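You operate a simulated robot arm through the tools that you are given. There is no shell and no other tool. Be economical: measure what you need, move in short steps, check, and stop when the job is done.

You are at the controls of a simulated two-armed robot. One attempt, no reset.

Task
Take the cap off the whole milk bottle and lay it down on the table top.
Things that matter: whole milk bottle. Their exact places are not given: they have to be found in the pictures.

Only the result counts: the job must be done as asked and must still hold three seconds after the hand-in. Knocking over, shifting, dropping, spilling or breaking anything else fails it. A push-on lid holds only when it is set on centred and level and pressed home; a screw cap is set on level and turned clockwise until tight.

Robot
Two 7-joint arms with three-finger grippers on one trunk, on a base that drives. Base frame: it is fixed to the floor where the robot stands at the start and does not move with it; the origin is under the middle of the robot, x ahead of it, y to its left, z up. Readings come in m, degrees, newtons and seconds.
The left shoulder is at the start at [0.041, 0.154, 1.012], the right one opposite. With the tool pointing down near the work surface each hand reaches from about 0.24 to 0.64 m from the robot's upright axis, wherever it stands, measured 20 degrees to its own side. Payload 2.69 kg a hand.
The TCP of each hand is the grasp point between the finger pads, 0.029 m short of the fingertips. In the tool frame z runs along the fingers and y along their closing line. Largest opening 0.12 m; the body of the gripper starts 0.078 m behind the TCP.
Orientation is that of the tool frame in the base frame, as a unit quaternion [w, x, y, z]. With the fingers straight down and closing along the base's y, the tool's x points along the base's -x, its y along +y and its z along -z.

Tools
- The arms move only by the tool step_arm. It takes "left_moves", "right_moves" or both (then of equal length, played together; a hand with none holds still); each is a list of rows, each a list of 3 entries, a list of its own where there are three numbers: the shift along the tool's x, y, z in units of 50 mm (1.0 is 50 mm), then the turn, a rotation vector about the tool's x, y, z in units of 5 degrees (1.0 is 5 degrees), then the opening, from 0 (shut) to 1 (fully open). In form: [[[x, y, z], [ax, ay, az], claw], ...]. A call has 1 to 20 rows; each row shifts and turns the commanded pose from where the row before left it, along the tool's axes as they then stand. A call with a number of a shift or a turn outside -1 to 1 is refused whole. Each row takes 0.2 s and may step no farther than 0.05 m and 8.6 degrees from the row before; otherwise, or with a gripper value out of range, the whole call is refused. Where a pose cannot be reached the arm comes as near as it can. A force on the tool above 40 N (or 10 N above the force at the start of the call, whichever is more), or a blocked arm, ends the call early, and 0.2 s more pass. Each finger halts on what it meets, pressing with about 24 N; the grip force reading is that of the motor and also rises with nothing between the fingers. The clock runs only during rows and for 0.2 s after the last one: add rows that do not move to give the fingers time. The reply holds the time, the measured pose of the TCP, the force on the tool along the base axes, the opening and the grip force, in the units named above and with some noise, with the torque about the TCP (base axes, N m) and any sound that the robot's microphone picked up.
- Cameras (640 x 400 px; columns grow to the right, rows downward): "scene" is now at [0.1461, -0.011, 1.1908]; the picture's right is [-0.06, -1.00, 0.00], its down [-0.39, 0.02, -0.92] and it looks along [0.92, -0.05, -0.39] (base axes); focal length 214 px, centre (320, 200). "left" rides on the left gripper at [0.063, 0, -0.104] in its tool frame; the picture's right is [-0.01, 1.00, 0.00], its down [-0.83, 0.00, -0.56] and it looks along [-0.56, 0.00, 0.83] (tool axes); focal length 275 px, centre (320, 200). "right" rides on the right gripper at [0.063, 0, -0.104] in its tool frame; the picture's right is [0.00, 1.00, 0.00], its down [-0.83, 0.00, -0.56] and it looks along [-0.56, 0.00, 0.83] (tool axes); focal length 275 px, centre (320, 200).
- get_image(camera): a new picture of that camera. It takes no simulated time.
- lift_body(by): slides the trunk up (or, below 0, down) by that many m; the arms and the scene camera ride with it, the base frame stays. It gives what a move gives, with no picture.
- drive_base(legs): drives the robot by 1 to 6 legs, each [ahead, left, turn to the left] in m, m and degrees, along the robot's own axes; the way and the turn of a leg run together, so that a leg with both is an arc; at most 1.5 m and 180 degrees a leg. The arms and the cameras ride along, it lands a little off, and it stops where it bumps. It gives what a move gives.
- head_to(pan, tilt): turns the head with the scene camera to pan (to the left, within 80 degrees either way) and tilt (down, from -29 to 69), counted from straight ahead of the robot. It gives what a move gives.
- probe_pixels(camera, pixels): there is no depth. For up to 12 entries [column, row, z] of the newest picture of that camera ("zoom" is the newest enlarged one), the place [x, y] in the base frame at which the ray of that pixel passes the height z, good to about 0.002 m, but the place of the scene camera against the robot may be out by one fixed shift of up to 0.025 m in any direction. It takes no simulated time.
- inspect(camera, box): a new picture of the part [left, top, right, bottom] of that camera's present view, enlarged. It takes no simulated time.
- finish_job(): hands the job in; it is judged then, once.

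Go step by step. Measure first, check grasps and placings, and put right what went wrong. The budget is 80 turns and 70 pictures, counting those below and the enlarged ones. Unless the task says otherwise, let go and move clear before handing in, and close with one line.

The tools are called as name(argument=value, ...) on one line, values as JSON. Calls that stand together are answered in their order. step_arm: Moves the arms, as the interface text tells. Its arguments: {"type":"object","properties":{"left_moves":{"type":"array"},"right_moves":{"type":"array"}},"required":[]} The other tools are called the same way: lift_body (by) slides the trunk up or down; drive_base (legs) drives the base; head_to (pan, tilt) turns the head that bears the scene camera; get_image (camera) takes a picture; probe_pixels (camera, pixels) gives the place at which the rays of pixels pass given heights; inspect (camera, box) takes an enlarged picture of a part of a camera's view; finish_job () hands the job in.

At the start:

```text
time: 0.0
left_tcp_pos: [0.3764, 0.1535, 1.1322]
left_ee_rot: [0.0, -0.001, 1.0, 0.001]
left_contact_force: [-1.3, -0.3, 0.3]
left_wrist_torque: [0.01, 0.0, -0.01]
left_width: 0.12
left_grasp_force: 0.1
right_tcp_pos: [0.3155, -0.1328, 1.1411]
right_ee_rot: [0.0, 0.0, 1.0, 0.0]
right_contact_force: [0.7, 0.0, -0.3]
right_wrist_torque: [0.01, -0.02, 0.01]
right_width: 0.12
right_grasp_force: 0.1
trunk travel left (down, up): [-0.379, 0.059]
robot x, y, heading: [-0.003, -0.0039, 0.0]
head pan, tilt: [-3.2, 23.0]
```

scene: 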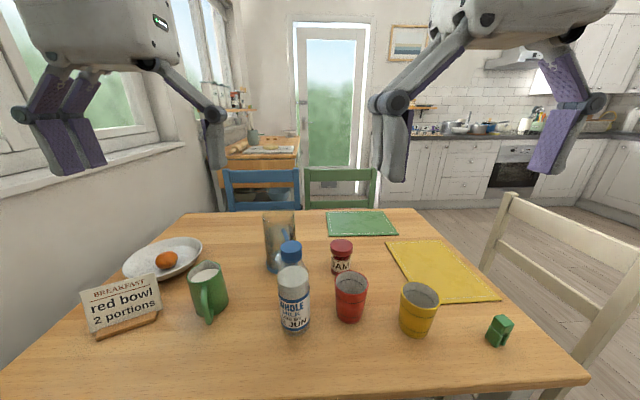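
right: 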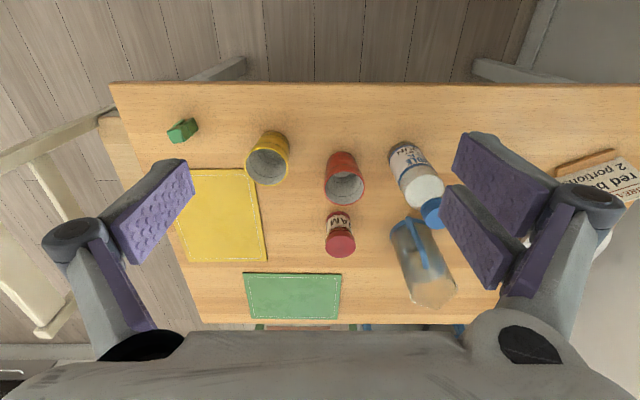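
left: 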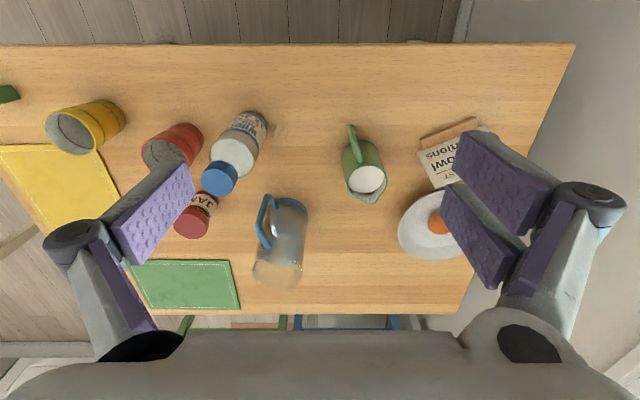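

The bottle stands near the scene pixels (293,300) with the blue cap at (291,253). I'll zoom in on it and take fresh wrist pictures to place it.

inspect(camera="scene", box=[240, 200, 400, 350])

inspect(camera="left", box=[140, 90, 300, 210])

inspect(camera="right", box=[360, 120, 520, 240])

```text
2.67 times, centred on (320, 275) of scene
```

zoom: 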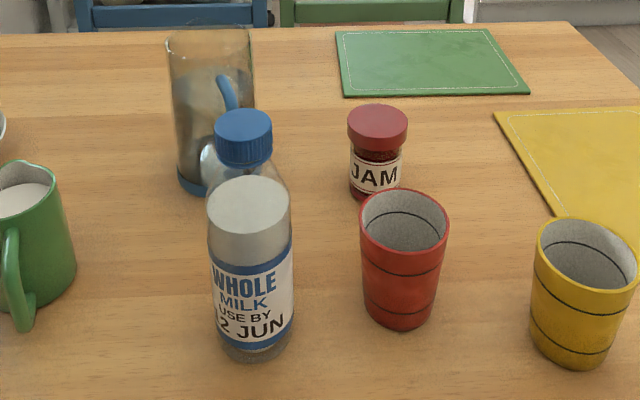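

```text
3.33 times, centred on (220, 150) of left
```

zoom: 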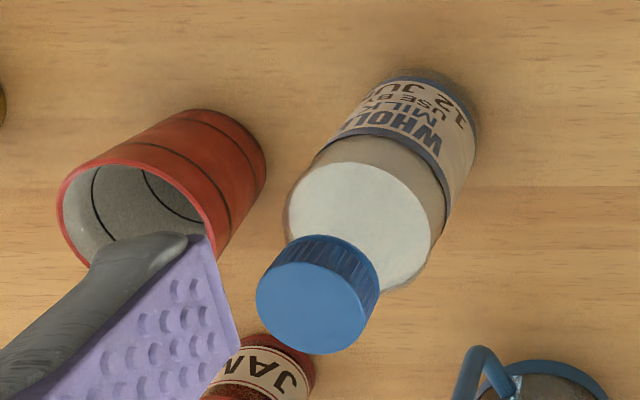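

```text
3.33 times, centred on (440, 180) of right
```

zoom: 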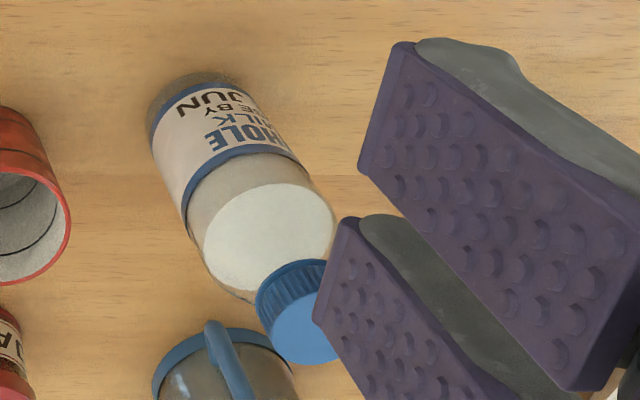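

The cap's top centre is about left (218,182), right (435,218) and scene (290,246). I'll triangulate its height, and the table's, from these.

probe_pixels(camera="left", pixels=[[218, 182, 0.8], [218, 182, 0.9], [218, 182, 1.0], [252, 118, 0.75], [574, 44, 0.75], [574, 44, 0.7]])

probe_pixels(camera="right", pixels=[[435, 218, 0.8], [435, 218, 0.9], [435, 218, 1.0], [400, 150, 0.75], [199, 171, 0.7], [199, 171, 0.75], [110, 83, 0.75]])

probe_pixels(camera="scene", pixels=[[290, 246, 0.8], [290, 246, 0.9], [290, 246, 1.0], [295, 330, 0.75], [592, 378, 0.75]])

```text
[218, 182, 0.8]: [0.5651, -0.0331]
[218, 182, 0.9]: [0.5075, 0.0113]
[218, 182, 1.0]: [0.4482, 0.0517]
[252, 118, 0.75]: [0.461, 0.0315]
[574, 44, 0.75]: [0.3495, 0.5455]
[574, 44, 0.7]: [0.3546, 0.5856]
```

```text
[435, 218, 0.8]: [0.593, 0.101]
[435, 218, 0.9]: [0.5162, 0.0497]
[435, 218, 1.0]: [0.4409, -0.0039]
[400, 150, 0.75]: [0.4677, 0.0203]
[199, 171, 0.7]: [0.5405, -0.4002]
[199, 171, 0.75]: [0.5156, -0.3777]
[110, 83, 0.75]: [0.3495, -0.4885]
```

```text
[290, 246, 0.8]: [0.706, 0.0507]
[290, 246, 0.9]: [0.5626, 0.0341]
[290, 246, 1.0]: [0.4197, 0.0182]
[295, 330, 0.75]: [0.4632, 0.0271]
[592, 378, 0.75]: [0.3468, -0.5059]
```

Triangulation puts the cap top near (0.484, 0.028, 0.941), with the table at about 0.75. The plan is to hold the bottle body with the left hand tilted in from the front and unscrew from above with the right. I'll probe the neighbours and turn the left hand now, while it is high.

probe_pixels(camera="left", pixels=[[352, 128, 0.82], [352, 128, 0.78], [368, 180, 0.84], [185, 130, 0.75], [165, 155, 0.84], [265, 120, 0.75], [268, 200, 0.92]])

step_arm(left_moves=[[[0, 0, 0], [0, 0, 1], 1], [[0, 0, 0], [0, 0, 1], 1], [[0, 0, 0], [0, 0, 1], 1], [[0, 0, 0], [0, 0, 1], 1], [[0, 0, 0], [0, -1, 0], 1], [[0, 0, 0], [0, -1, 0], 1], [[0, 0, 0], [0, -1, 0], 1], [[0, 0, 0], [0, -1, 0], 1], [[0, 0, 0], [0, -1, 0], 1], [[0, 0, 0], [0, -1, 0], 1], [[0, 0, 0], [0, -1, 0], 1], [[0, 0, 0], [0, -1, 0], 1], [[0, 0, 0], [0, -1, 0], 1], [[0, 0, 0], [0, -1, 0], 1], [[0, 0, 0], [0, -1, 0], 1]])

```text
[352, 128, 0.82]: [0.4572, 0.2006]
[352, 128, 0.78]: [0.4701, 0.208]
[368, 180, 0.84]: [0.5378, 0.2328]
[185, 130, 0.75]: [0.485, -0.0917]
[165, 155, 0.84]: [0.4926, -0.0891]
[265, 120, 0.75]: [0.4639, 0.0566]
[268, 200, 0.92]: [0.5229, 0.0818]
```

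```text
time: 3.2
left_tcp_pos: [0.3765, 0.1529, 1.1343]
left_ee_rot: [0.456, 0.153, 0.873, -0.081]
left_contact_force: [-0.1, -0.3, -0.4]
left_wrist_torque: [-0.01, -0.01, 0.04]
left_width: 0.12
left_grasp_force: 0.1
right_tcp_pos: [0.3155, -0.133, 1.141]
right_ee_rot: [0.0, 0.0, 1.0, 0.0]
right_contact_force: [-1.1, -0.1, 0.4]
right_wrist_torque: [0.01, -0.01, 0.03]
right_width: 0.1199
right_grasp_force: 0.1
trunk travel left (down, up): [-0.379, 0.059]
robot x, y, heading: [-0.0004, -0.0005, -0.1]
head pan, tilt: [-3.2, 23.0]
```

The left hand took the tilted pose (20° yaw, 35° below level). The red cup's edge is near y=-0.05, so I'll open only to 0.09 m, go to a pre-grasp 0.12 m back from the bottle, and look.

step_arm(left_moves=[[[0.553, -0.262, 0.57], [0, 0, 0], 0.75], [[0.553, -0.262, 0.57], [0, 0, 0], 0.75], [[0.553, -0.262, 0.57], [0, 0, 0], 0.75], [[0.553, -0.262, 0.57], [0, 0, 0], 0.75], [[0.553, -0.262, 0.57], [0, 0, 0], 0.75], [[0.553, -0.262, 0.57], [0, 0, 0], 0.75], [[0, 0, 0], [0, 0, 0], 0.75]])

get_image(camera="left")

get_image(camera="right")

get_image(camera="scene")

```text
time: 4.8
left_tcp_pos: [0.4122, 0.0551, 0.9107]
left_ee_rot: [0.455, 0.153, 0.873, -0.08]
left_contact_force: [0.3, -1.4, -0.1]
left_wrist_torque: [-0.03, -0.02, -0.03]
left_width: 0.0898
left_grasp_force: 0.0
left hand out of reach, approached as far as the arm can: row 3, 4, 5
right_tcp_pos: [0.3166, -0.1334, 1.1417]
right_ee_rot: [0.0, 0.0, 1.0, 0.0]
right_contact_force: [-0.5, 0.1, -0.1]
right_wrist_torque: [-0.01, -0.02, 0.01]
right_width: 0.1203
right_grasp_force: 0.0
trunk travel left (down, up): [-0.379, 0.059]
robot x, y, heading: [-0.0022, 0.0002, -0.2]
head pan, tilt: [-3.2, 23.0]
```

```text
63 pictures are left
```

left: 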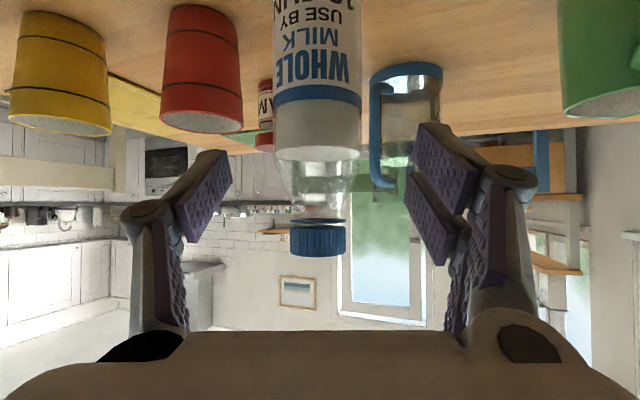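

```text
62 pictures are left
```

right: 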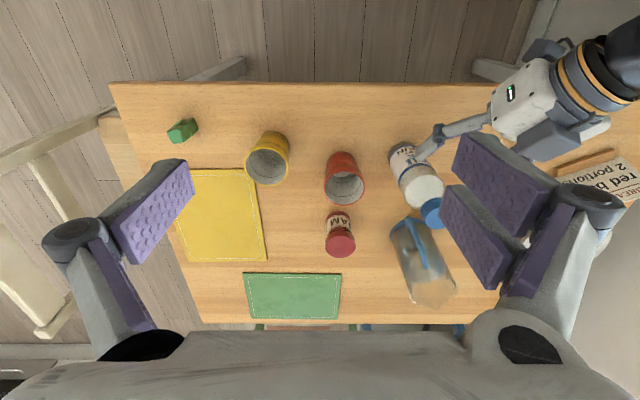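

```text
61 pictures are left
```

scene: 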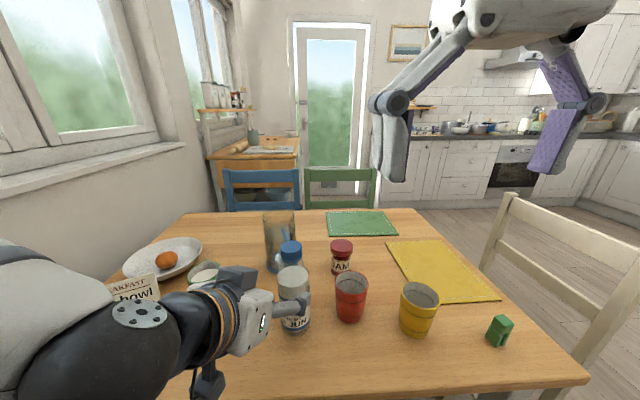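

The bottle sits centred at column 318 between the fingers. I'll measure the heights of the label band (row 90), shoulder (row 155), cap bottom (row 228) and cap top (row 255).

probe_pixels(camera="left", pixels=[[318, 100, 0.86], [318, 100, 0.85], [318, 150, 0.88], [318, 150, 0.87], [318, 228, 0.93], [318, 228, 0.92], [318, 255, 0.94], [318, 255, 0.95], [274, 120, 0.86], [362, 120, 0.86], [291, 255, 0.94], [346, 255, 0.94]])

```text
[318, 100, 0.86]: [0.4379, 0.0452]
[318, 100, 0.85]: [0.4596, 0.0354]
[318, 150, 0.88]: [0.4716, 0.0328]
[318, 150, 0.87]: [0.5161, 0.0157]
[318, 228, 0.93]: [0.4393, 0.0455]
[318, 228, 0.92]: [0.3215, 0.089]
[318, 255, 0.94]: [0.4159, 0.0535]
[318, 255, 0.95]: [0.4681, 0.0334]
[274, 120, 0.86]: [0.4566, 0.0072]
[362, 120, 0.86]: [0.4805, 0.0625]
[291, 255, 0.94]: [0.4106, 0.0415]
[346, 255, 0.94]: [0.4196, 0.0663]
```

The body is about 63 mm wide and straight up to z≈0.878, and the cap spans about 0.932–0.949. I'll advance half way and check the pose.

step_arm(left_moves=[[[0.42, 0, 0.2], [0, 0, 0], 0.75], [[0, 0, 0.5], [0, 0, 0], 0.75], [[0, 0, 0.4], [0, 0, 0], 0.75], [[0, 0, 0], [0, 0, 0], 0.75]])

get_image(camera="left")

```text
time: 5.8
left_tcp_pos: [0.4483, 0.0418, 0.8625]
left_ee_rot: [0.455, 0.153, 0.874, -0.079]
left_contact_force: [0.1, 0.8, 0.5]
left_wrist_torque: [0.01, 0.01, -0.01]
left_width: 0.0898
left_grasp_force: 0.0
left hand out of reach, approached as far as the arm can: row 1
right_tcp_pos: [0.3163, -0.1324, 1.1415]
right_ee_rot: [0.0, 0.0, 1.0, 0.0]
right_contact_force: [0.2, -0.1, 1.6]
right_wrist_torque: [-0.01, -0.01, 0.03]
right_width: 0.1199
right_grasp_force: 0.0
trunk travel left (down, up): [-0.379, 0.059]
robot x, y, heading: [0.0017, 0.0006, -0.4]
head pan, tilt: [-3.2, 23.0]
```

```text
60 pictures are left
```

left: 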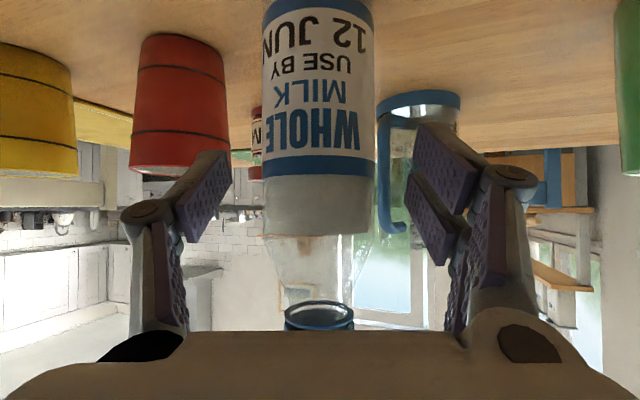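

It is aligned, with about 52 mm left to advance. I'll check the jug's base and the red cup's edge before pushing on.

probe_pixels(camera="left", pixels=[[380, 105, 0.75], [415, 94, 0.75], [458, 100, 0.75], [385, 220, 0.87], [385, 220, 0.88], [226, 155, 0.83], [226, 155, 0.84]])

```text
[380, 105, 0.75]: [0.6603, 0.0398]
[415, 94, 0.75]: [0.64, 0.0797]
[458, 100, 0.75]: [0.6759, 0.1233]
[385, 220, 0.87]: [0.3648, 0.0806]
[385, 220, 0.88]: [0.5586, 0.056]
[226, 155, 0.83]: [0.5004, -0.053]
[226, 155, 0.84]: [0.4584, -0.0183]
```

The jug is well clear (x≥0.63) and the red cup's edge is at y≈-0.05. I'll finish the approach.

step_arm(left_moves=[[[0.07, 0, 0.5], [0, 0, 0], 0.75], [[0, 0, 0.52], [0, 0, 0], 0.75], [[0, 0, 0], [0, 0, 0], 0.75]])

get_image(camera="left")

inspect(camera="right", box=[320, 100, 480, 240])

```text
time: 6.6
left_tcp_pos: [0.4866, 0.0294, 0.8283]
left_ee_rot: [0.456, 0.154, 0.873, -0.08]
left_contact_force: [0.5, 0.5, 0.2]
left_wrist_torque: [0.02, 0.03, 0.05]
left_width: 0.0898
left_grasp_force: 0.0
right_tcp_pos: [0.3166, -0.1334, 1.1404]
right_ee_rot: [-0.001, 0.0, 1.0, 0.0]
right_contact_force: [-0.3, -0.4, -0.6]
right_wrist_torque: [0.03, 0.01, -0.04]
right_width: 0.1201
right_grasp_force: 0.2
trunk travel left (down, up): [-0.379, 0.059]
robot x, y, heading: [-0.0011, -0.0001, 0.2]
head pan, tilt: [-3.2, 23.0]
```

```text
59 pictures are left
```

left: 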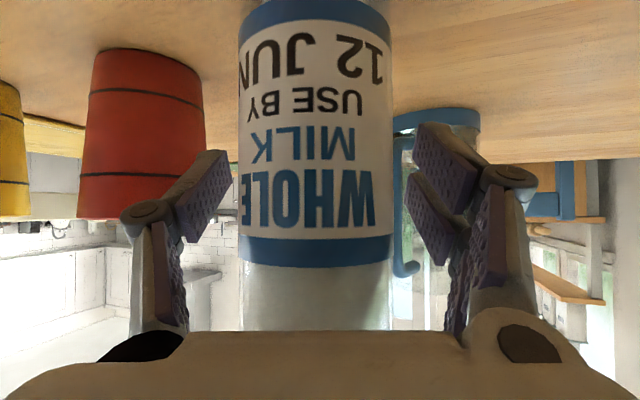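

```text
2.86 times, centred on (400, 170) of right
```

zoom: 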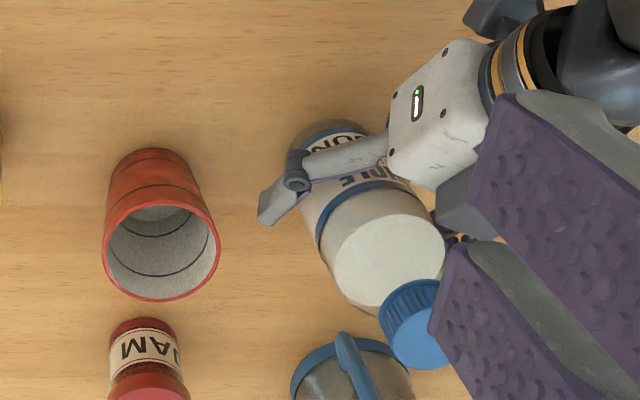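

The bottle is between the fingers, 2–3 mm to the left of centre. I'll nudge over and close gently on the body.

step_arm(left_moves=[[[0, -0.05, 0], [0, 0, 0], 0.68], [[0, 0, 0], [0, 0, 0], 0.62], [[0, 0, 0], [0, 0, 0], 0.58], [[0, 0, 0], [0, 0, 0], 0.54], [[0, 0, 0], [0, 0, 0], 0.5], [[0, 0, 0], [0, 0, 0], 0.4], [[0, 0, 0], [0, 0, 0], 0.3], [[0, 0, 0], [0, 0, 0], 0.3]])

get_image(camera="left")

get_image(camera="right")

inspect(camera="scene", box=[200, 200, 400, 350])

```text
time: 8.4
left_tcp_pos: [0.4853, 0.0262, 0.8284]
left_ee_rot: [0.457, 0.153, 0.873, -0.08]
left_contact_force: [0.9, 2.3, 1.7]
left_wrist_torque: [0.24, -0.06, -0.01]
left_width: 0.0589
left_grasp_force: 23.9
right_tcp_pos: [0.317, -0.1326, 1.1407]
right_ee_rot: [0.0, 0.001, 1.0, 0.001]
right_contact_force: [0.6, -0.2, -0.3]
right_wrist_torque: [0.0, -0.01, -0.01]
right_width: 0.12
right_grasp_force: 0.0
trunk travel left (down, up): [-0.379, 0.059]
robot x, y, heading: [-0.0036, 0.0009, 0.1]
head pan, tilt: [-3.2, 23.0]
```

```text
57 pictures are left
```

left: 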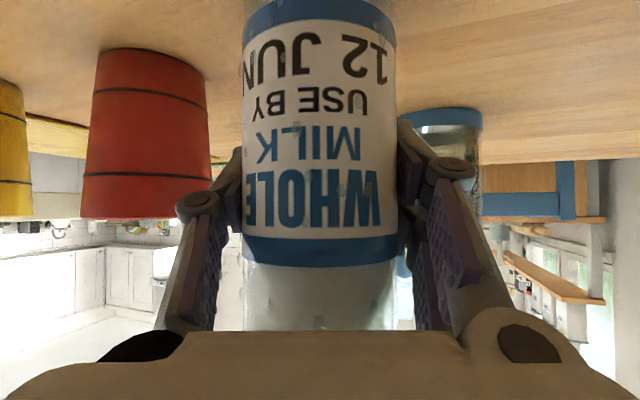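

```text
56 pictures are left
```

right: 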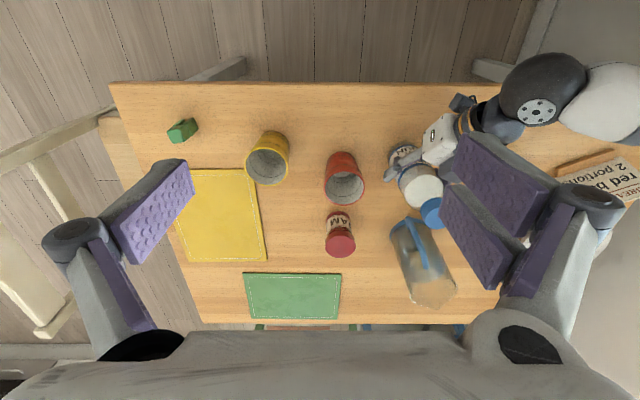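

```text
2.67 times, centred on (300, 275) of scene
```

zoom: 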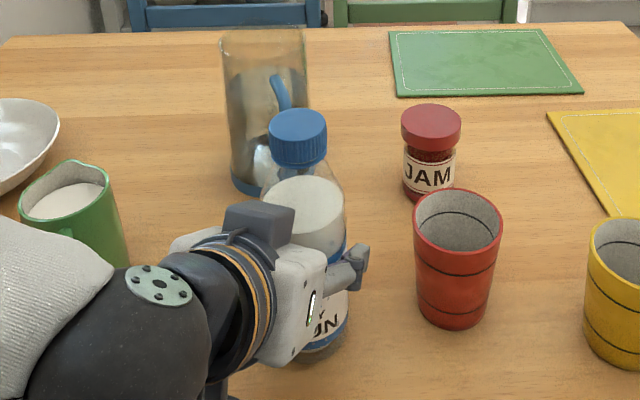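

The bottle is held (width 0.059, 24 N). Next I'll bring the right hand above the cap, still 50 mm clear, and look.

step_arm(right_moves=[[[-0.56, 0.537, 0.367], [0, 0, 0], 0.7], [[-0.56, 0.537, 0.367], [0, 0, 0], 0.7], [[-0.56, 0.537, 0.367], [0, 0, 0], 0.7], [[-0.56, 0.537, 0.367], [0, 0, 0], 0.7], [[-0.56, 0.537, 0.367], [0, 0, 0], 0.7], [[-0.56, 0.537, 0.367], [0, 0, 0], 0.7], [[0, 0, 0], [0, 0, 0], 0.7]])

get_image(camera="right")

get_image(camera="scene")

```text
time: 10.0
left_tcp_pos: [0.4859, 0.0264, 0.8292]
left_ee_rot: [0.456, 0.153, 0.873, -0.079]
left_contact_force: [0.2, 0.0, 2.2]
left_wrist_torque: [0.12, -0.12, 0.02]
left_width: 0.0589
left_grasp_force: 23.6
right_tcp_pos: [0.4845, 0.028, 1.0318]
right_ee_rot: [-0.001, 0.0, 1.0, 0.0]
right_contact_force: [0.3, -0.1, 0.1]
right_wrist_torque: [-0.02, -0.01, -0.01]
right_width: 0.084
right_grasp_force: 0.0
trunk travel left (down, up): [-0.379, 0.059]
robot x, y, heading: [-0.0007, -0.0048, -0.1]
head pan, tilt: [-3.2, 23.0]
```

```text
54 pictures are left
```

right: 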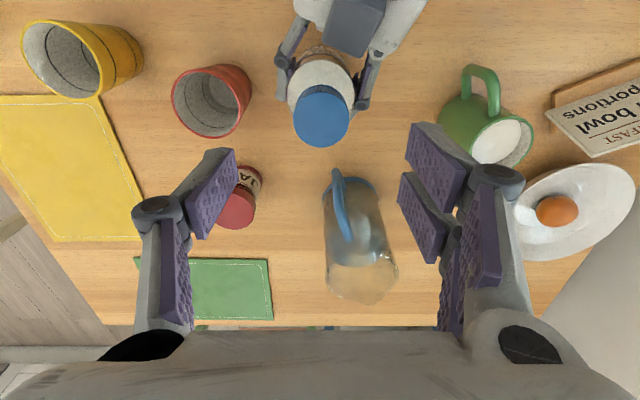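

```text
53 pictures are left
```

scene: 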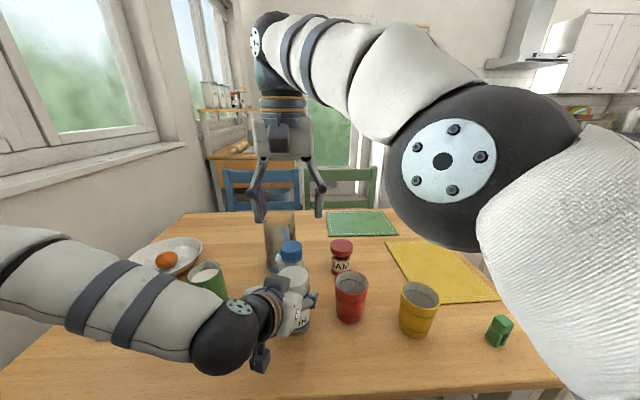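

The cap's top ellipse now spans columns 294–349 and rows 92–147 in the right picture. I'll probe its centre.

inspect(camera="right", box=[260, 60, 380, 160])

probe_pixels(camera="right", pixels=[[321, 118, 0.948], [321, 118, 0.942], [294, 118, 0.948], [349, 118, 0.948]])

```text
4.00 times, centred on (320, 110) of right
```

zoom: 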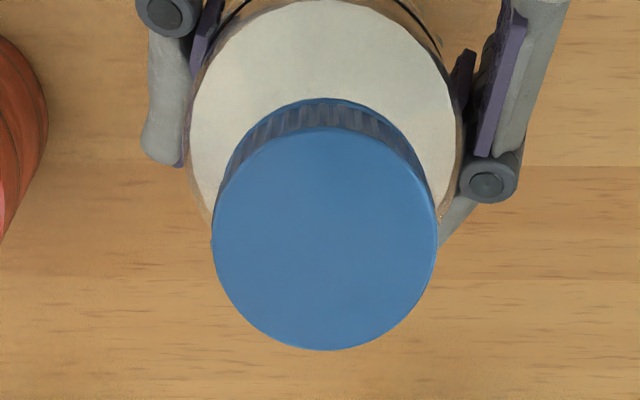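

```text
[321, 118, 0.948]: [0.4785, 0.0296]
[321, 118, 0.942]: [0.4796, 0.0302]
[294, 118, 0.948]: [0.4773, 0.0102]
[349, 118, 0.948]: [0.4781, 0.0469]
```

The cap centre is (0.480, 0.0295) and its diameter is about 38 mm. I'll centre, pre-turn 45° clockwise, then descend to TCP z≈0.952 so the tips stop just under the cap's rim.

step_arm(right_moves=[[[0.09, 0.03, 0], [0, 0, 1], 0.6], [[0, 0, 0], [0, 0, 1], 0.6], [[0, 0, 0], [0, 0, 1], 0.6], [[0, 0, 0], [0, 0, 1], 0.6], [[0, 0, 0], [0, 0, 1], 0.6], [[0, 0, 0], [0, 0, 1], 0.6], [[0, 0, 0], [0, 0, 1], 0.6], [[0, 0, 0], [0, 0, 1], 0.6], [[0, 0, 0], [0, 0, 1], 0.6], [[0, 0, 0], [0, 0, 0], 0.6]])

get_image(camera="right")

```text
time: 12.2
left_tcp_pos: [0.4853, 0.0261, 0.8281]
left_ee_rot: [0.456, 0.153, 0.873, -0.08]
left_contact_force: [1.0, 1.5, 3.2]
left_wrist_torque: [0.24, -0.12, -0.01]
left_width: 0.0588
left_grasp_force: 23.9
right_tcp_pos: [0.48, 0.0291, 1.0311]
right_ee_rot: [0.0, 0.385, 0.923, -0.001]
right_contact_force: [0.1, 0.5, 0.1]
right_wrist_torque: [0.01, 0.01, 0.02]
right_width: 0.072
right_grasp_force: 0.1
trunk travel left (down, up): [-0.379, 0.059]
robot x, y, heading: [0.0015, -0.0043, 0.1]
head pan, tilt: [-3.2, 23.0]
```

```text
51 pictures are left
```

right: 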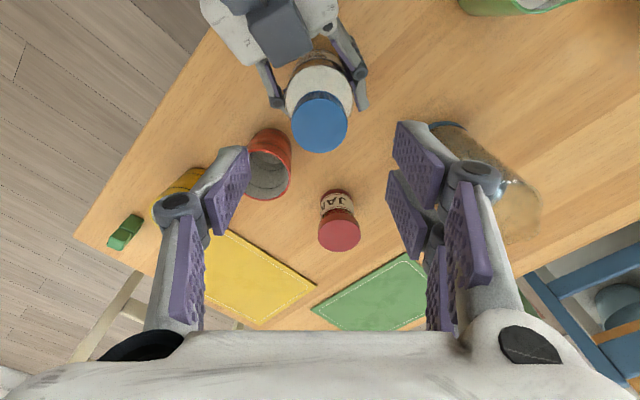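

Centred (cap at column 320). I'll descend 79 mm.

step_arm(right_moves=[[[0, 0, 0.5], [0, 0, 0], 0.6], [[0, 0, 0.5], [0, 0, 0], 0.6], [[0, 0, 0.38], [0, 0, 0], 0.6], [[0, 0, 0.2], [0, 0, 0], 0.6], [[0, 0, 0], [0, 0, 0], 0.6]])

get_image(camera="right")

inspect(camera="scene", box=[220, 180, 380, 320])

```text
time: 13.4
left_tcp_pos: [0.4855, 0.0264, 0.8278]
left_ee_rot: [0.456, 0.153, 0.873, -0.079]
left_contact_force: [0.8, 0.4, 3.1]
left_wrist_torque: [0.13, -0.1, 0.01]
left_width: 0.0589
left_grasp_force: 23.8
right_tcp_pos: [0.4771, 0.0301, 0.9523]
right_ee_rot: [0.0, 0.383, 0.924, 0.0]
right_contact_force: [0.3, 0.0, 0.1]
right_wrist_torque: [0.01, 0.01, -0.01]
right_width: 0.0721
right_grasp_force: 0.1
trunk travel left (down, up): [-0.379, 0.059]
robot x, y, heading: [-0.0017, -0.0015, -0.2]
head pan, tilt: [-3.2, 23.0]
```

```text
50 pictures are left
```

right: 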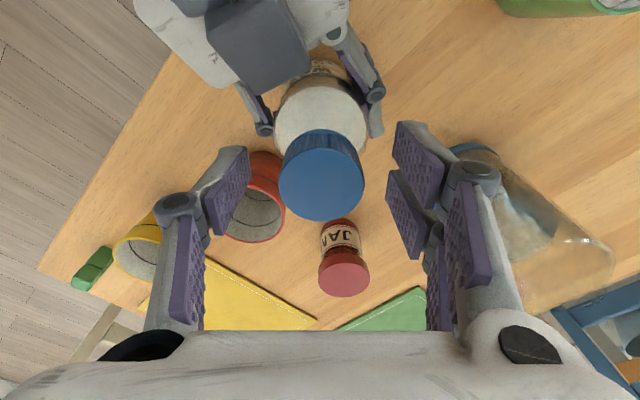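

```text
2.86 times, centred on (300, 250) of scene
```

zoom: 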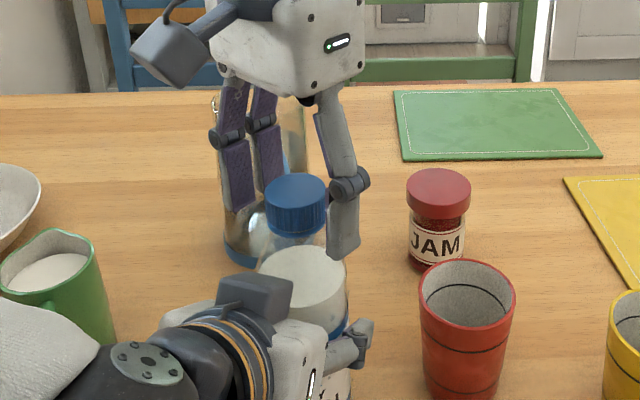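

The cap appears at rows 137–221, a few mm off along the tool's x. I'll probe its exact centre.

inspect(camera="right", box=[260, 120, 380, 230])

probe_pixels(camera="right", pixels=[[322, 178, 0.948], [322, 178, 0.942], [279, 180, 0.946], [364, 180, 0.946], [320, 221, 0.946]])

```text
3.64 times, centred on (320, 175) of right
```

zoom: 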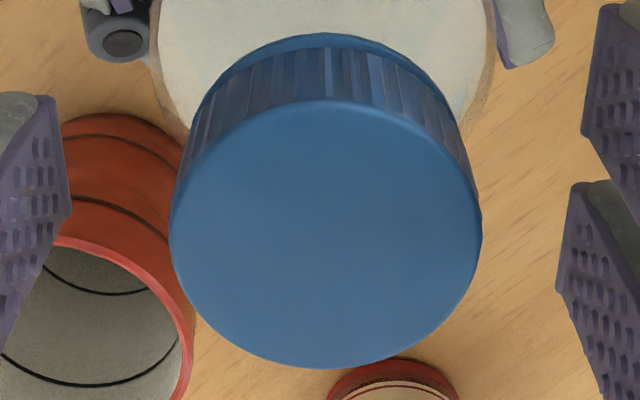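

```text
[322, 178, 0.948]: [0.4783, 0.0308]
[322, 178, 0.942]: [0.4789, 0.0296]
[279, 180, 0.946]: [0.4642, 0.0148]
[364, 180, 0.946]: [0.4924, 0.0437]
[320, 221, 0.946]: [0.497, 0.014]
```

The top ellipse's centre is really row 191, so the cap centre is about (0.482, 0.0275), 5 mm off along −x of the tool. I'll correct and close on the cap.

step_arm(right_moves=[[[-0.11, 0.02, 0], [0, 0, 0], 0.6], [[0, 0, 0], [0, 0, 0], 0.5], [[0, 0, 0], [0, 0, 0], 0.42], [[0, 0, 0], [0, 0, 0], 0.36], [[0, 0, 0], [0, 0, 0], 0.3], [[0, 0, 0], [0, 0, 0], 0.2], [[0, 0, 0], [0, 0, 0], 0.1], [[0, 0, 0], [0, 0, 0], 0.1]])

get_image(camera="right")

inspect(camera="scene", box=[220, 180, 380, 320])

```text
time: 15.2
left_tcp_pos: [0.4852, 0.0263, 0.8284]
left_ee_rot: [0.455, 0.153, 0.873, -0.08]
left_contact_force: [2.5, 3.9, 1.6]
left_wrist_torque: [-0.15, 0.07, -0.13]
left_width: 0.0589
left_grasp_force: 24.2
right_tcp_pos: [0.4832, 0.0249, 0.9539]
right_ee_rot: [0.001, 0.383, 0.924, 0.0]
right_contact_force: [-2.3, -3.1, 0.9]
right_wrist_torque: [-0.15, 0.09, 0.14]
right_width: 0.0354
right_grasp_force: 23.4
trunk travel left (down, up): [-0.379, 0.059]
robot x, y, heading: [-0.0022, -0.0007, -0.1]
head pan, tilt: [-3.2, 23.0]
```

```text
47 pictures are left
```

right: 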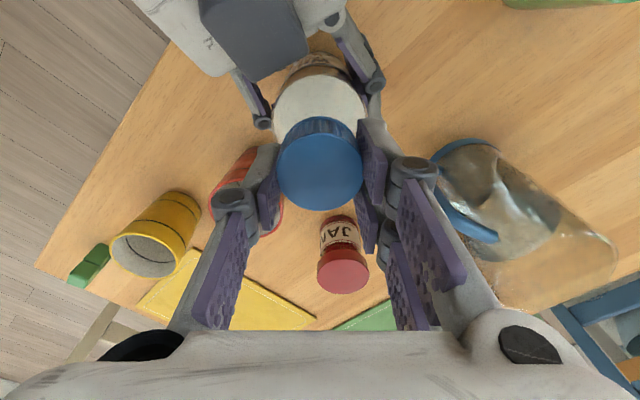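

```text
2.86 times, centred on (300, 250) of scene
```

zoom: 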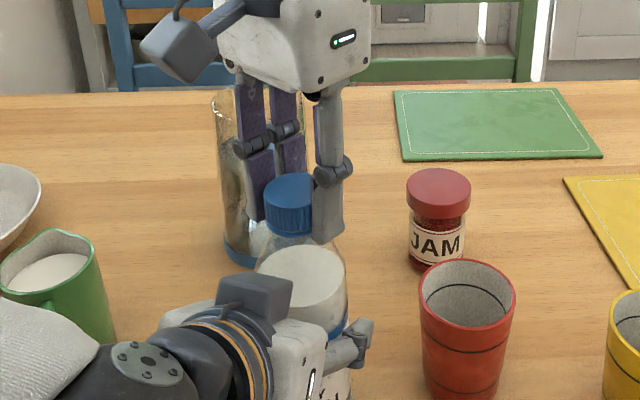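

The cap is gripped (width 0.0354). I'll unscrew it counter-clockwise seen from above, 90° in the first stroke.

step_arm(right_moves=[[[0, 0, 0], [0, 0, -1], 0.1], [[0, 0, 0], [0, 0, -1], 0.1], [[0, 0, 0], [0, 0, -1], 0.1], [[0, 0, 0], [0, 0, -1], 0.1], [[0, 0, 0], [0, 0, -1], 0.1], [[0, 0, 0], [0, 0, -1], 0.1], [[0, 0, 0], [0, 0, -1], 0.1], [[0, 0, 0], [0, 0, -1], 0.1], [[0, 0, 0], [0, 0, -1], 0.1], [[0, 0, 0], [0, 0, -1], 0.1], [[0, 0, 0], [0, 0, -1], 0.1], [[0, 0, 0], [0, 0, -1], 0.1], [[0, 0, 0], [0, 0, -1], 0.1], [[0, 0, 0], [0, 0, -1], 0.1], [[0, 0, 0], [0, 0, -1], 0.1], [[0, 0, 0], [0, 0, -1], 0.1], [[0, 0, 0], [0, 0, -1], 0.1], [[0, 0, 0], [0, 0, -1], 0.1]])

get_image(camera="right")

get_image(camera="left")

```text
time: 19.0
left_tcp_pos: [0.4852, 0.0253, 0.828]
left_ee_rot: [0.455, 0.155, 0.873, -0.081]
left_contact_force: [3.7, -26.9, -4.5]
left_wrist_torque: [1.22, -0.18, 0.15]
left_width: 0.0596
left_grasp_force: 23.7
right_tcp_pos: [0.4849, 0.0254, 0.9523]
right_ee_rot: [0.001, -0.383, 0.924, 0.0]
right_contact_force: [-0.4, 19.7, 21.7]
right_wrist_torque: [0.33, 0.01, -0.09]
right_width: 0.0357
right_grasp_force: 24.0
trunk travel left (down, up): [-0.379, 0.059]
robot x, y, heading: [-0.0022, 0.0003, 0.2]
head pan, tilt: [-3.2, 23.0]
```

```text
45 pictures are left
```

right: 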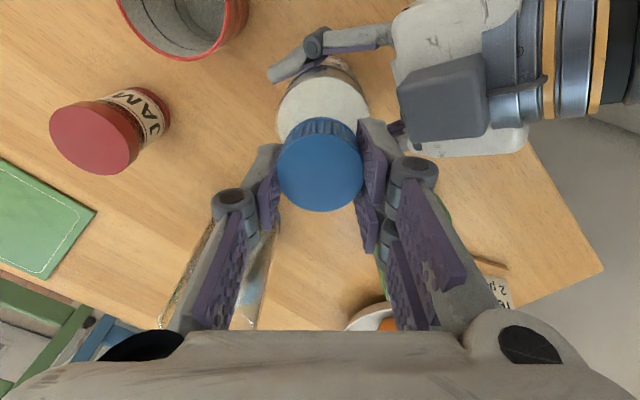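

```text
44 pictures are left
```

left: 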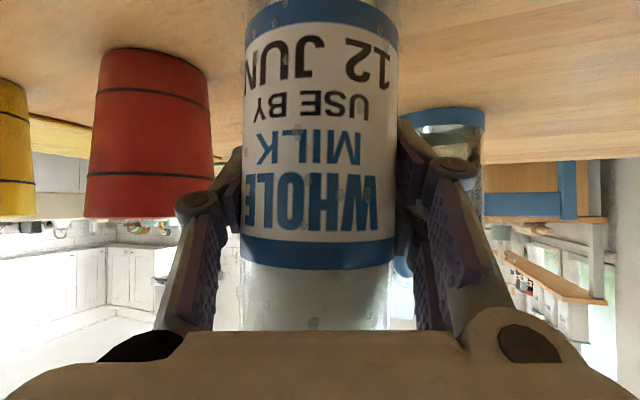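

The label stayed put and the right hand feels +22 N upward, so the cap is turning and rising on its thread. I'll continue the turn another 45° while easing up a little.

step_arm(right_moves=[[[0, 0, -0.03], [0, 0, 0], 0.1], [[0, 0, -0.005], [0, 0, -1], 0.1], [[0, 0, -0.005], [0, 0, -1], 0.1], [[0, 0, -0.005], [0, 0, -1], 0.1], [[0, 0, -0.005], [0, 0, -1], 0.1], [[0, 0, -0.005], [0, 0, -1], 0.1], [[0, 0, -0.005], [0, 0, -1], 0.1], [[0, 0, -0.005], [0, 0, -1], 0.1], [[0, 0, -0.005], [0, 0, -1], 0.1], [[0, 0, -0.005], [0, 0, -1], 0.1]])

get_image(camera="right")

```text
time: 21.2
left_tcp_pos: [0.4871, 0.0259, 0.8286]
left_ee_rot: [0.457, 0.153, 0.873, -0.079]
left_contact_force: [7.7, -14.6, 5.3]
left_wrist_torque: [1.03, 0.14, 0.14]
left_width: 0.06
left_grasp_force: 24.0
right_tcp_pos: [0.4846, 0.0271, 0.9544]
right_ee_rot: [0.0, 0.708, -0.706, 0.0]
right_contact_force: [-3.9, 13.7, -2.3]
right_wrist_torque: [0.55, 0.06, -0.02]
right_width: 0.0356
right_grasp_force: 24.3
trunk travel left (down, up): [-0.379, 0.059]
robot x, y, heading: [-0.0024, -0.0025, -0.0]
head pan, tilt: [-3.2, 23.0]
```

```text
43 pictures are left
```

right: 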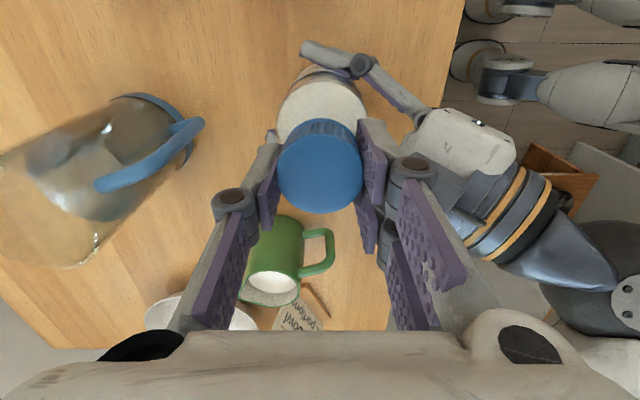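

The hand has turned 135° and reached −90° yaw with low forces. I'll carry on 50° further, then test with a small lift.

step_arm(right_moves=[[[0, 0, -0.005], [0, 0, -1], 0.1], [[0, 0, -0.005], [0, 0, -1], 0.1], [[0, 0, -0.005], [0, 0, -1], 0.1], [[0, 0, -0.005], [0, 0, -1], 0.1], [[0, 0, -0.005], [0, 0, -1], 0.1], [[0, 0, -0.005], [0, 0, -1], 0.1], [[0, 0, -0.005], [0, 0, -1], 0.1], [[0, 0, -0.005], [0, 0, -1], 0.1], [[0, 0, -0.005], [0, 0, -1], 0.1], [[0, 0, -0.005], [0, 0, -1], 0.1]])

get_image(camera="scene")

```text
time: 23.4
left_tcp_pos: [0.4854, 0.0258, 0.8275]
left_ee_rot: [0.454, 0.154, 0.874, -0.08]
left_contact_force: [0.5, -3.9, 14.0]
left_wrist_torque: [0.28, 0.0, 0.01]
left_width: 0.0591
left_grasp_force: 24.1
right_tcp_pos: [0.4845, 0.0273, 0.9554]
right_ee_rot: [0.0, 0.94, -0.341, -0.001]
right_contact_force: [-1.2, 3.7, -18.1]
right_wrist_torque: [0.2, 0.08, 0.03]
right_width: 0.0355
right_grasp_force: 24.5
trunk travel left (down, up): [-0.379, 0.059]
robot x, y, heading: [0.0015, -0.0008, 0.0]
head pan, tilt: [-3.2, 23.0]
```

```text
42 pictures are left
```

scene: 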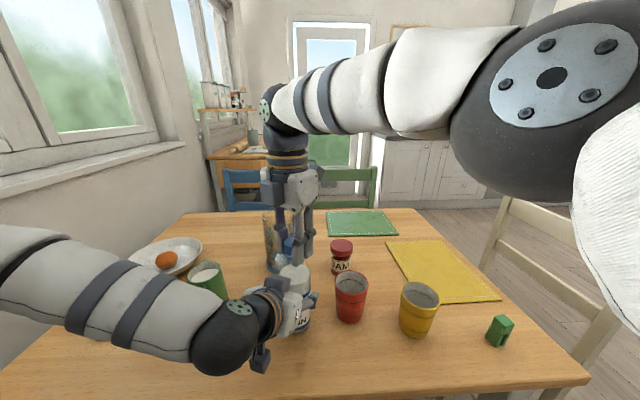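

The right hand is now pulled down at 18 N, so the cap is still engaged. I'll keep turning 45° without lifting.

step_arm(right_moves=[[[0, 0, 0], [0, 0, -1], 0.1], [[0, 0, 0], [0, 0, -1], 0.1], [[0, 0, 0], [0, 0, -1], 0.1], [[0, 0, 0], [0, 0, -1], 0.1], [[0, 0, 0], [0, 0, -1], 0.1], [[0, 0, 0], [0, 0, -1], 0.1], [[0, 0, 0], [0, 0, -1], 0.1], [[0, 0, 0], [0, 0, -1], 0.1], [[0, 0, 0], [0, 0, -1], 0.1]])

get_image(camera="right")

```text
time: 25.4
left_tcp_pos: [0.4851, 0.0272, 0.8274]
left_ee_rot: [0.455, 0.153, 0.873, -0.08]
left_contact_force: [-3.5, 1.7, 6.9]
left_wrist_torque: [-0.49, -0.3, 0.01]
left_width: 0.0587
left_grasp_force: 23.9
right_tcp_pos: [0.4841, 0.0255, 0.9574]
right_ee_rot: [0.0, 0.999, 0.045, 0.0]
right_contact_force: [2.8, -2.5, -10.3]
right_wrist_torque: [0.16, -0.09, -0.05]
right_width: 0.0352
right_grasp_force: 23.8
trunk travel left (down, up): [-0.379, 0.059]
robot x, y, heading: [-0.0011, -0.0004, -0.2]
head pan, tilt: [-3.2, 23.0]
```

```text
41 pictures are left
```

right: 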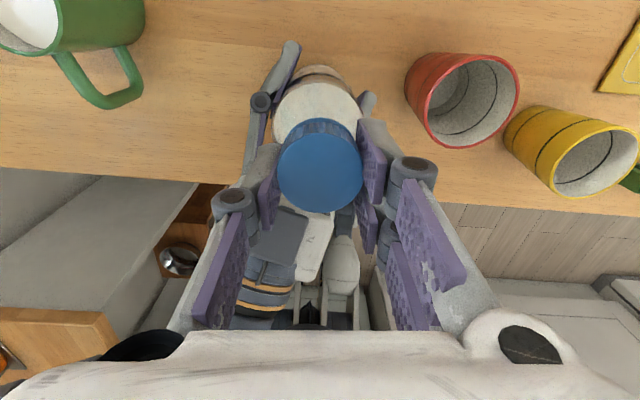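

After 230° of turn the pull has eased to 10 N. I'll turn another 50°.

step_arm(right_moves=[[[0, 0, 0], [0, 0, -1], 0.1], [[0, 0, 0], [0, 0, -1], 0.1], [[0, 0, 0], [0, 0, -1], 0.1], [[0, 0, 0], [0, 0, -1], 0.1], [[0, 0, 0], [0, 0, -1], 0.1], [[0, 0, 0], [0, 0, -1], 0.1], [[0, 0, 0], [0, 0, -1], 0.1], [[0, 0, 0], [0, 0, -1], 0.1], [[0, 0, 0], [0, 0, -1], 0.1], [[0, 0, 0], [0, 0, -1], 0.1]])

```text
time: 27.6
left_tcp_pos: [0.4842, 0.0236, 0.8283]
left_ee_rot: [0.456, 0.157, 0.872, -0.082]
left_contact_force: [0.1, -24.5, -7.3]
left_wrist_torque: [1.26, -0.1, -0.03]
left_width: 0.0598
left_grasp_force: 24.0
right_tcp_pos: [0.4809, 0.0152, 0.9519]
right_ee_rot: [0.0, 0.906, 0.424, -0.002]
right_contact_force: [-1.9, 20.0, 19.4]
right_wrist_torque: [0.67, 0.19, 0.02]
right_width: 0.0358
right_grasp_force: 24.1
right hand out of reach, approached as far as the arm can: row 9, 10
trunk travel left (down, up): [-0.379, 0.059]
robot x, y, heading: [-0.0023, 0.0008, -0.1]
head pan, tilt: [-3.2, 23.0]
```

The wrist hit its limit near −230° yaw and drifted sideways. I'll back off 10°, release, and rise 50 mm.

step_arm(right_moves=[[[0, 0, 0], [0, 0, 1], 0.1], [[0, 0, 0], [0, 0, 1], 0.1], [[0, 0, 0], [0, 0, 0], 0.1], [[0, 0, 0], [0, 0, 0], 0.5], [[0, 0, 0], [0, 0, 0], 0.5], [[0, 0, -0.5], [0, 0, 0], 0.5], [[0, 0, -0.5], [0, 0, 0], 0.5], [[0, 0, 0], [0, 0, 0], 0.5]])

get_image(camera="right")

inspect(camera="scene", box=[220, 180, 380, 320])

```text
time: 29.4
left_tcp_pos: [0.4859, 0.0269, 0.8298]
left_ee_rot: [0.456, 0.153, 0.873, -0.08]
left_contact_force: [2.2, 4.2, 9.6]
left_wrist_torque: [0.13, -0.43, 0.07]
left_width: 0.0595
left_grasp_force: 23.6
right_tcp_pos: [0.4816, 0.0135, 0.9994]
right_ee_rot: [0.002, 0.94, 0.342, -0.003]
right_contact_force: [-0.1, 0.1, 0.3]
right_wrist_torque: [0.02, -0.01, -0.03]
right_width: 0.0598
right_grasp_force: 0.0
trunk travel left (down, up): [-0.379, 0.059]
robot x, y, heading: [0.0048, 0.0006, 0.1]
head pan, tilt: [-3.2, 23.0]
```

```text
40 pictures are left
```

right: 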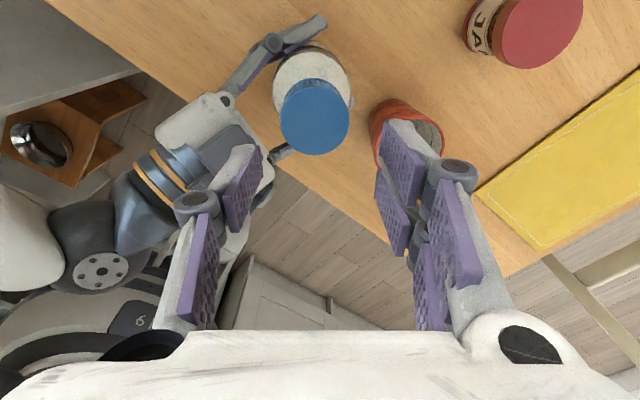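

```text
2.86 times, centred on (300, 250) of scene
```

zoom: 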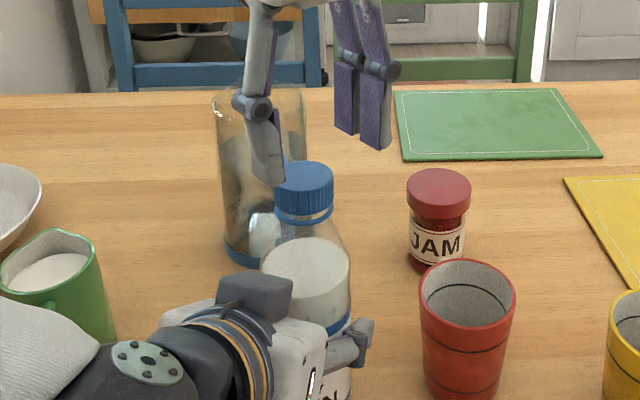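

The cap has clearly risen, with a gap above the neck ring visible at zoom (305,215). I'll unwind the wrist in the air for a second stroke.

step_arm(right_moves=[[[0, 0, -0.2], [0, 0, 1], 0.5], [[0, 0, 0], [0, 0, 1], 0.5], [[0, 0, 0], [0, 0, 1], 0.5], [[0, 0, 0], [0, 0, 1], 0.5], [[0, 0, 0], [0, 0, 1], 0.5], [[0, 0, 0], [0, 0, 1], 0.5], [[0, 0, 0], [0, 0, 1], 0.5], [[0, 0, 0], [0, 0, 1], 0.5], [[0, 0, 0], [0, 0, 1], 0.5], [[0, 0, 0], [0, 0, 1], 0.5], [[0, 0, 0], [0, 0, 1], 0.5], [[0, 0, 0], [0, 0, 1], 0.5], [[0, 0, 0], [0, 0, 1], 0.5], [[0, 0, 0], [0, 0, 1], 0.5], [[0, 0, 0], [0, 0, 1], 0.5], [[0, 0, 0], [0, 0, 1], 0.5], [[0, 0, 0], [0, 0, 1], 0.5], [[0, 0, 0], [0, 0, 1], 0.5], [[0, 0, 0], [0, 0, 1], 0.5], [[0, 0, 0], [0, 0, 1], 0.5]])

step_arm(right_moves=[[[0, 0, 0], [0, 0, 1], 0.5], [[0, 0, 0], [0, 0, 1], 0.5], [[0, 0, 0], [0, 0, 1], 0.5], [[0, 0, 0], [0, 0, 1], 0.5], [[0, 0, 0], [0, 0, 1], 0.5], [[0, 0, 0], [0, 0, 1], 0.5], [[0, 0, 0], [0, 0, 1], 0.5], [[0, 0, 0], [0, 0, 1], 0.5], [[0, 0, 0], [0, 0, 1], 0.5], [[0, 0, 0], [0, 0, 1], 0.5], [[0, 0, 0], [0, 0, 1], 0.5], [[0, 0, 0], [0, 0, 1], 0.5], [[0, 0, 0], [0, 0, 1], 0.5], [[0, 0, 0], [0, 0, 1], 0.5], [[0, 0, 0], [0, 0, 1], 0.5], [[0, 0, 0], [0, 0, 1], 0.5], [[0, 0, 0], [0, 0, 1], 0.5], [[0, 0, 0], [0, 0, 1], 0.5], [[0, 0, 0], [0, 0, 1], 0.5], [[0, 0, 0], [0, 0, 1], 0.5]])

step_arm(right_moves=[[[0, 0, 0], [0, 0, 1], 0.5], [[0, 0, 0], [0, 0, 1], 0.5], [[0, 0, 0], [0, 0, 1], 0.5], [[0, 0, 0], [0, 0, 1], 0.5], [[0, 0, 0], [0, 0, 1], 0.5], [[0, 0, 0], [0, 0, 1], 0.5], [[0, 0, 0], [0, 0, 1], 0.5], [[0, 0, 0], [0, 0, 1], 0.5], [[0, 0, 0], [0, 0, 1], 0.5], [[0, 0, 0], [0, 0, 1], 0.5], [[0, 0, 0], [0, 0, 1], 0.5], [[0, 0, 0], [0, 0, 1], 0.5], [[0, 0, 0], [0, 0, 1], 0.5]])

get_image(camera="right")

inspect(camera="scene", box=[240, 210, 360, 340])

get_image(camera="left")

```text
time: 33.6
left_tcp_pos: [0.485, 0.0264, 0.8275]
left_ee_rot: [0.455, 0.154, 0.873, -0.08]
left_contact_force: [-1.2, 1.2, 8.9]
left_wrist_torque: [-0.02, -0.22, 0.04]
left_width: 0.0592
left_grasp_force: 24.0
right_tcp_pos: [0.4804, 0.0149, 1.0117]
right_ee_rot: [0.004, 0.866, -0.5, 0.0]
right_contact_force: [-0.7, -0.2, -0.2]
right_wrist_torque: [0.0, -0.01, 0.0]
right_width: 0.0602
right_grasp_force: 0.1
trunk travel left (down, up): [-0.379, 0.059]
robot x, y, heading: [-0.0005, 0.0004, -0.0]
head pan, tilt: [-3.2, 23.0]
```

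```text
time: 37.8
left_tcp_pos: [0.485, 0.0258, 0.8274]
left_ee_rot: [0.455, 0.154, 0.873, -0.081]
left_contact_force: [-0.3, 0.9, 2.8]
left_wrist_torque: [-0.05, -0.09, 0.03]
left_width: 0.0592
left_grasp_force: 23.6
right_tcp_pos: [0.4823, 0.0133, 1.0116]
right_ee_rot: [-0.004, -0.173, 0.985, -0.002]
right_contact_force: [0.5, 0.6, 0.3]
right_wrist_torque: [0.04, -0.02, -0.01]
right_width: 0.0598
right_grasp_force: 0.2
trunk travel left (down, up): [-0.379, 0.059]
robot x, y, heading: [-0.0006, 0.0008, -0.1]
head pan, tilt: [-3.2, 23.0]
```

```text
time: 40.6
left_tcp_pos: [0.4872, 0.0264, 0.8283]
left_ee_rot: [0.455, 0.153, 0.874, -0.079]
left_contact_force: [-0.1, 0.0, 0.8]
left_wrist_torque: [-0.02, -0.07, 0.05]
left_width: 0.059
left_grasp_force: 23.6
right_tcp_pos: [0.4822, 0.0135, 1.0098]
right_ee_rot: [-0.002, 0.383, 0.924, -0.003]
right_contact_force: [-0.2, 0.4, -0.4]
right_wrist_torque: [0.0, -0.03, -0.01]
right_width: 0.0602
right_grasp_force: 0.1
trunk travel left (down, up): [-0.379, 0.059]
robot x, y, heading: [0.0037, 0.0008, -0.0]
head pan, tilt: [-3.2, 23.0]
```

```text
38 pictures are left
```

right: 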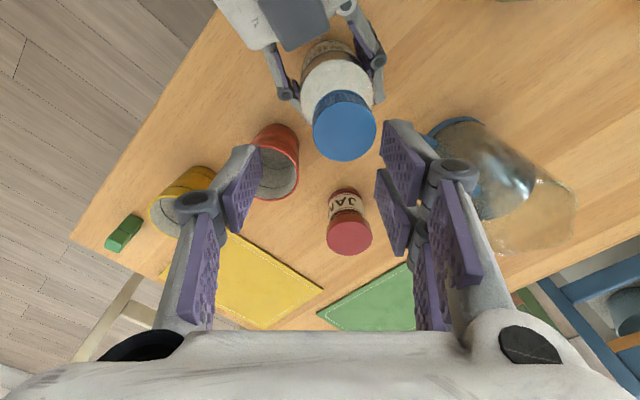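

```text
3.08 times, centred on (300, 275) of scene
```

zoom: 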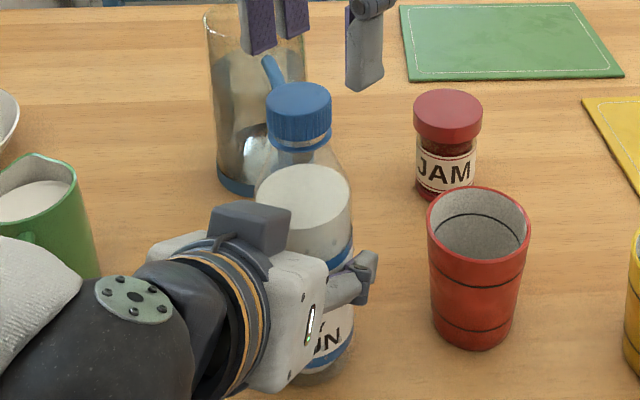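

```text
36 pictures are left
```

left: 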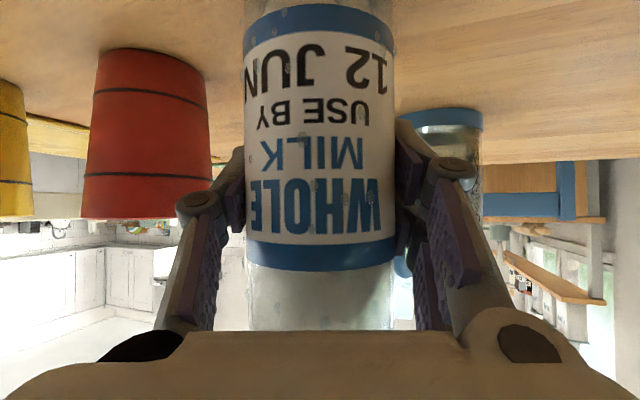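

The bottle is still held upright, raised a mm or two at most. I'll locate the cap again from the right camera.

inspect(camera="right", box=[285, 75, 405, 175])

probe_pixels(camera="right", pixels=[[345, 131, 0.954], [345, 131, 0.948], [345, 136, 0.952]])

```text
4.00 times, centred on (345, 125) of right
```

zoom: 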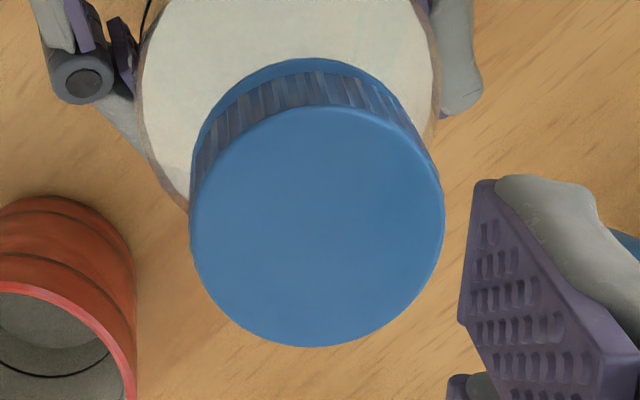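

```text
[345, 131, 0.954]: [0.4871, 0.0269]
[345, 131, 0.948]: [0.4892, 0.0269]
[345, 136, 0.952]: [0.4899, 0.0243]
```

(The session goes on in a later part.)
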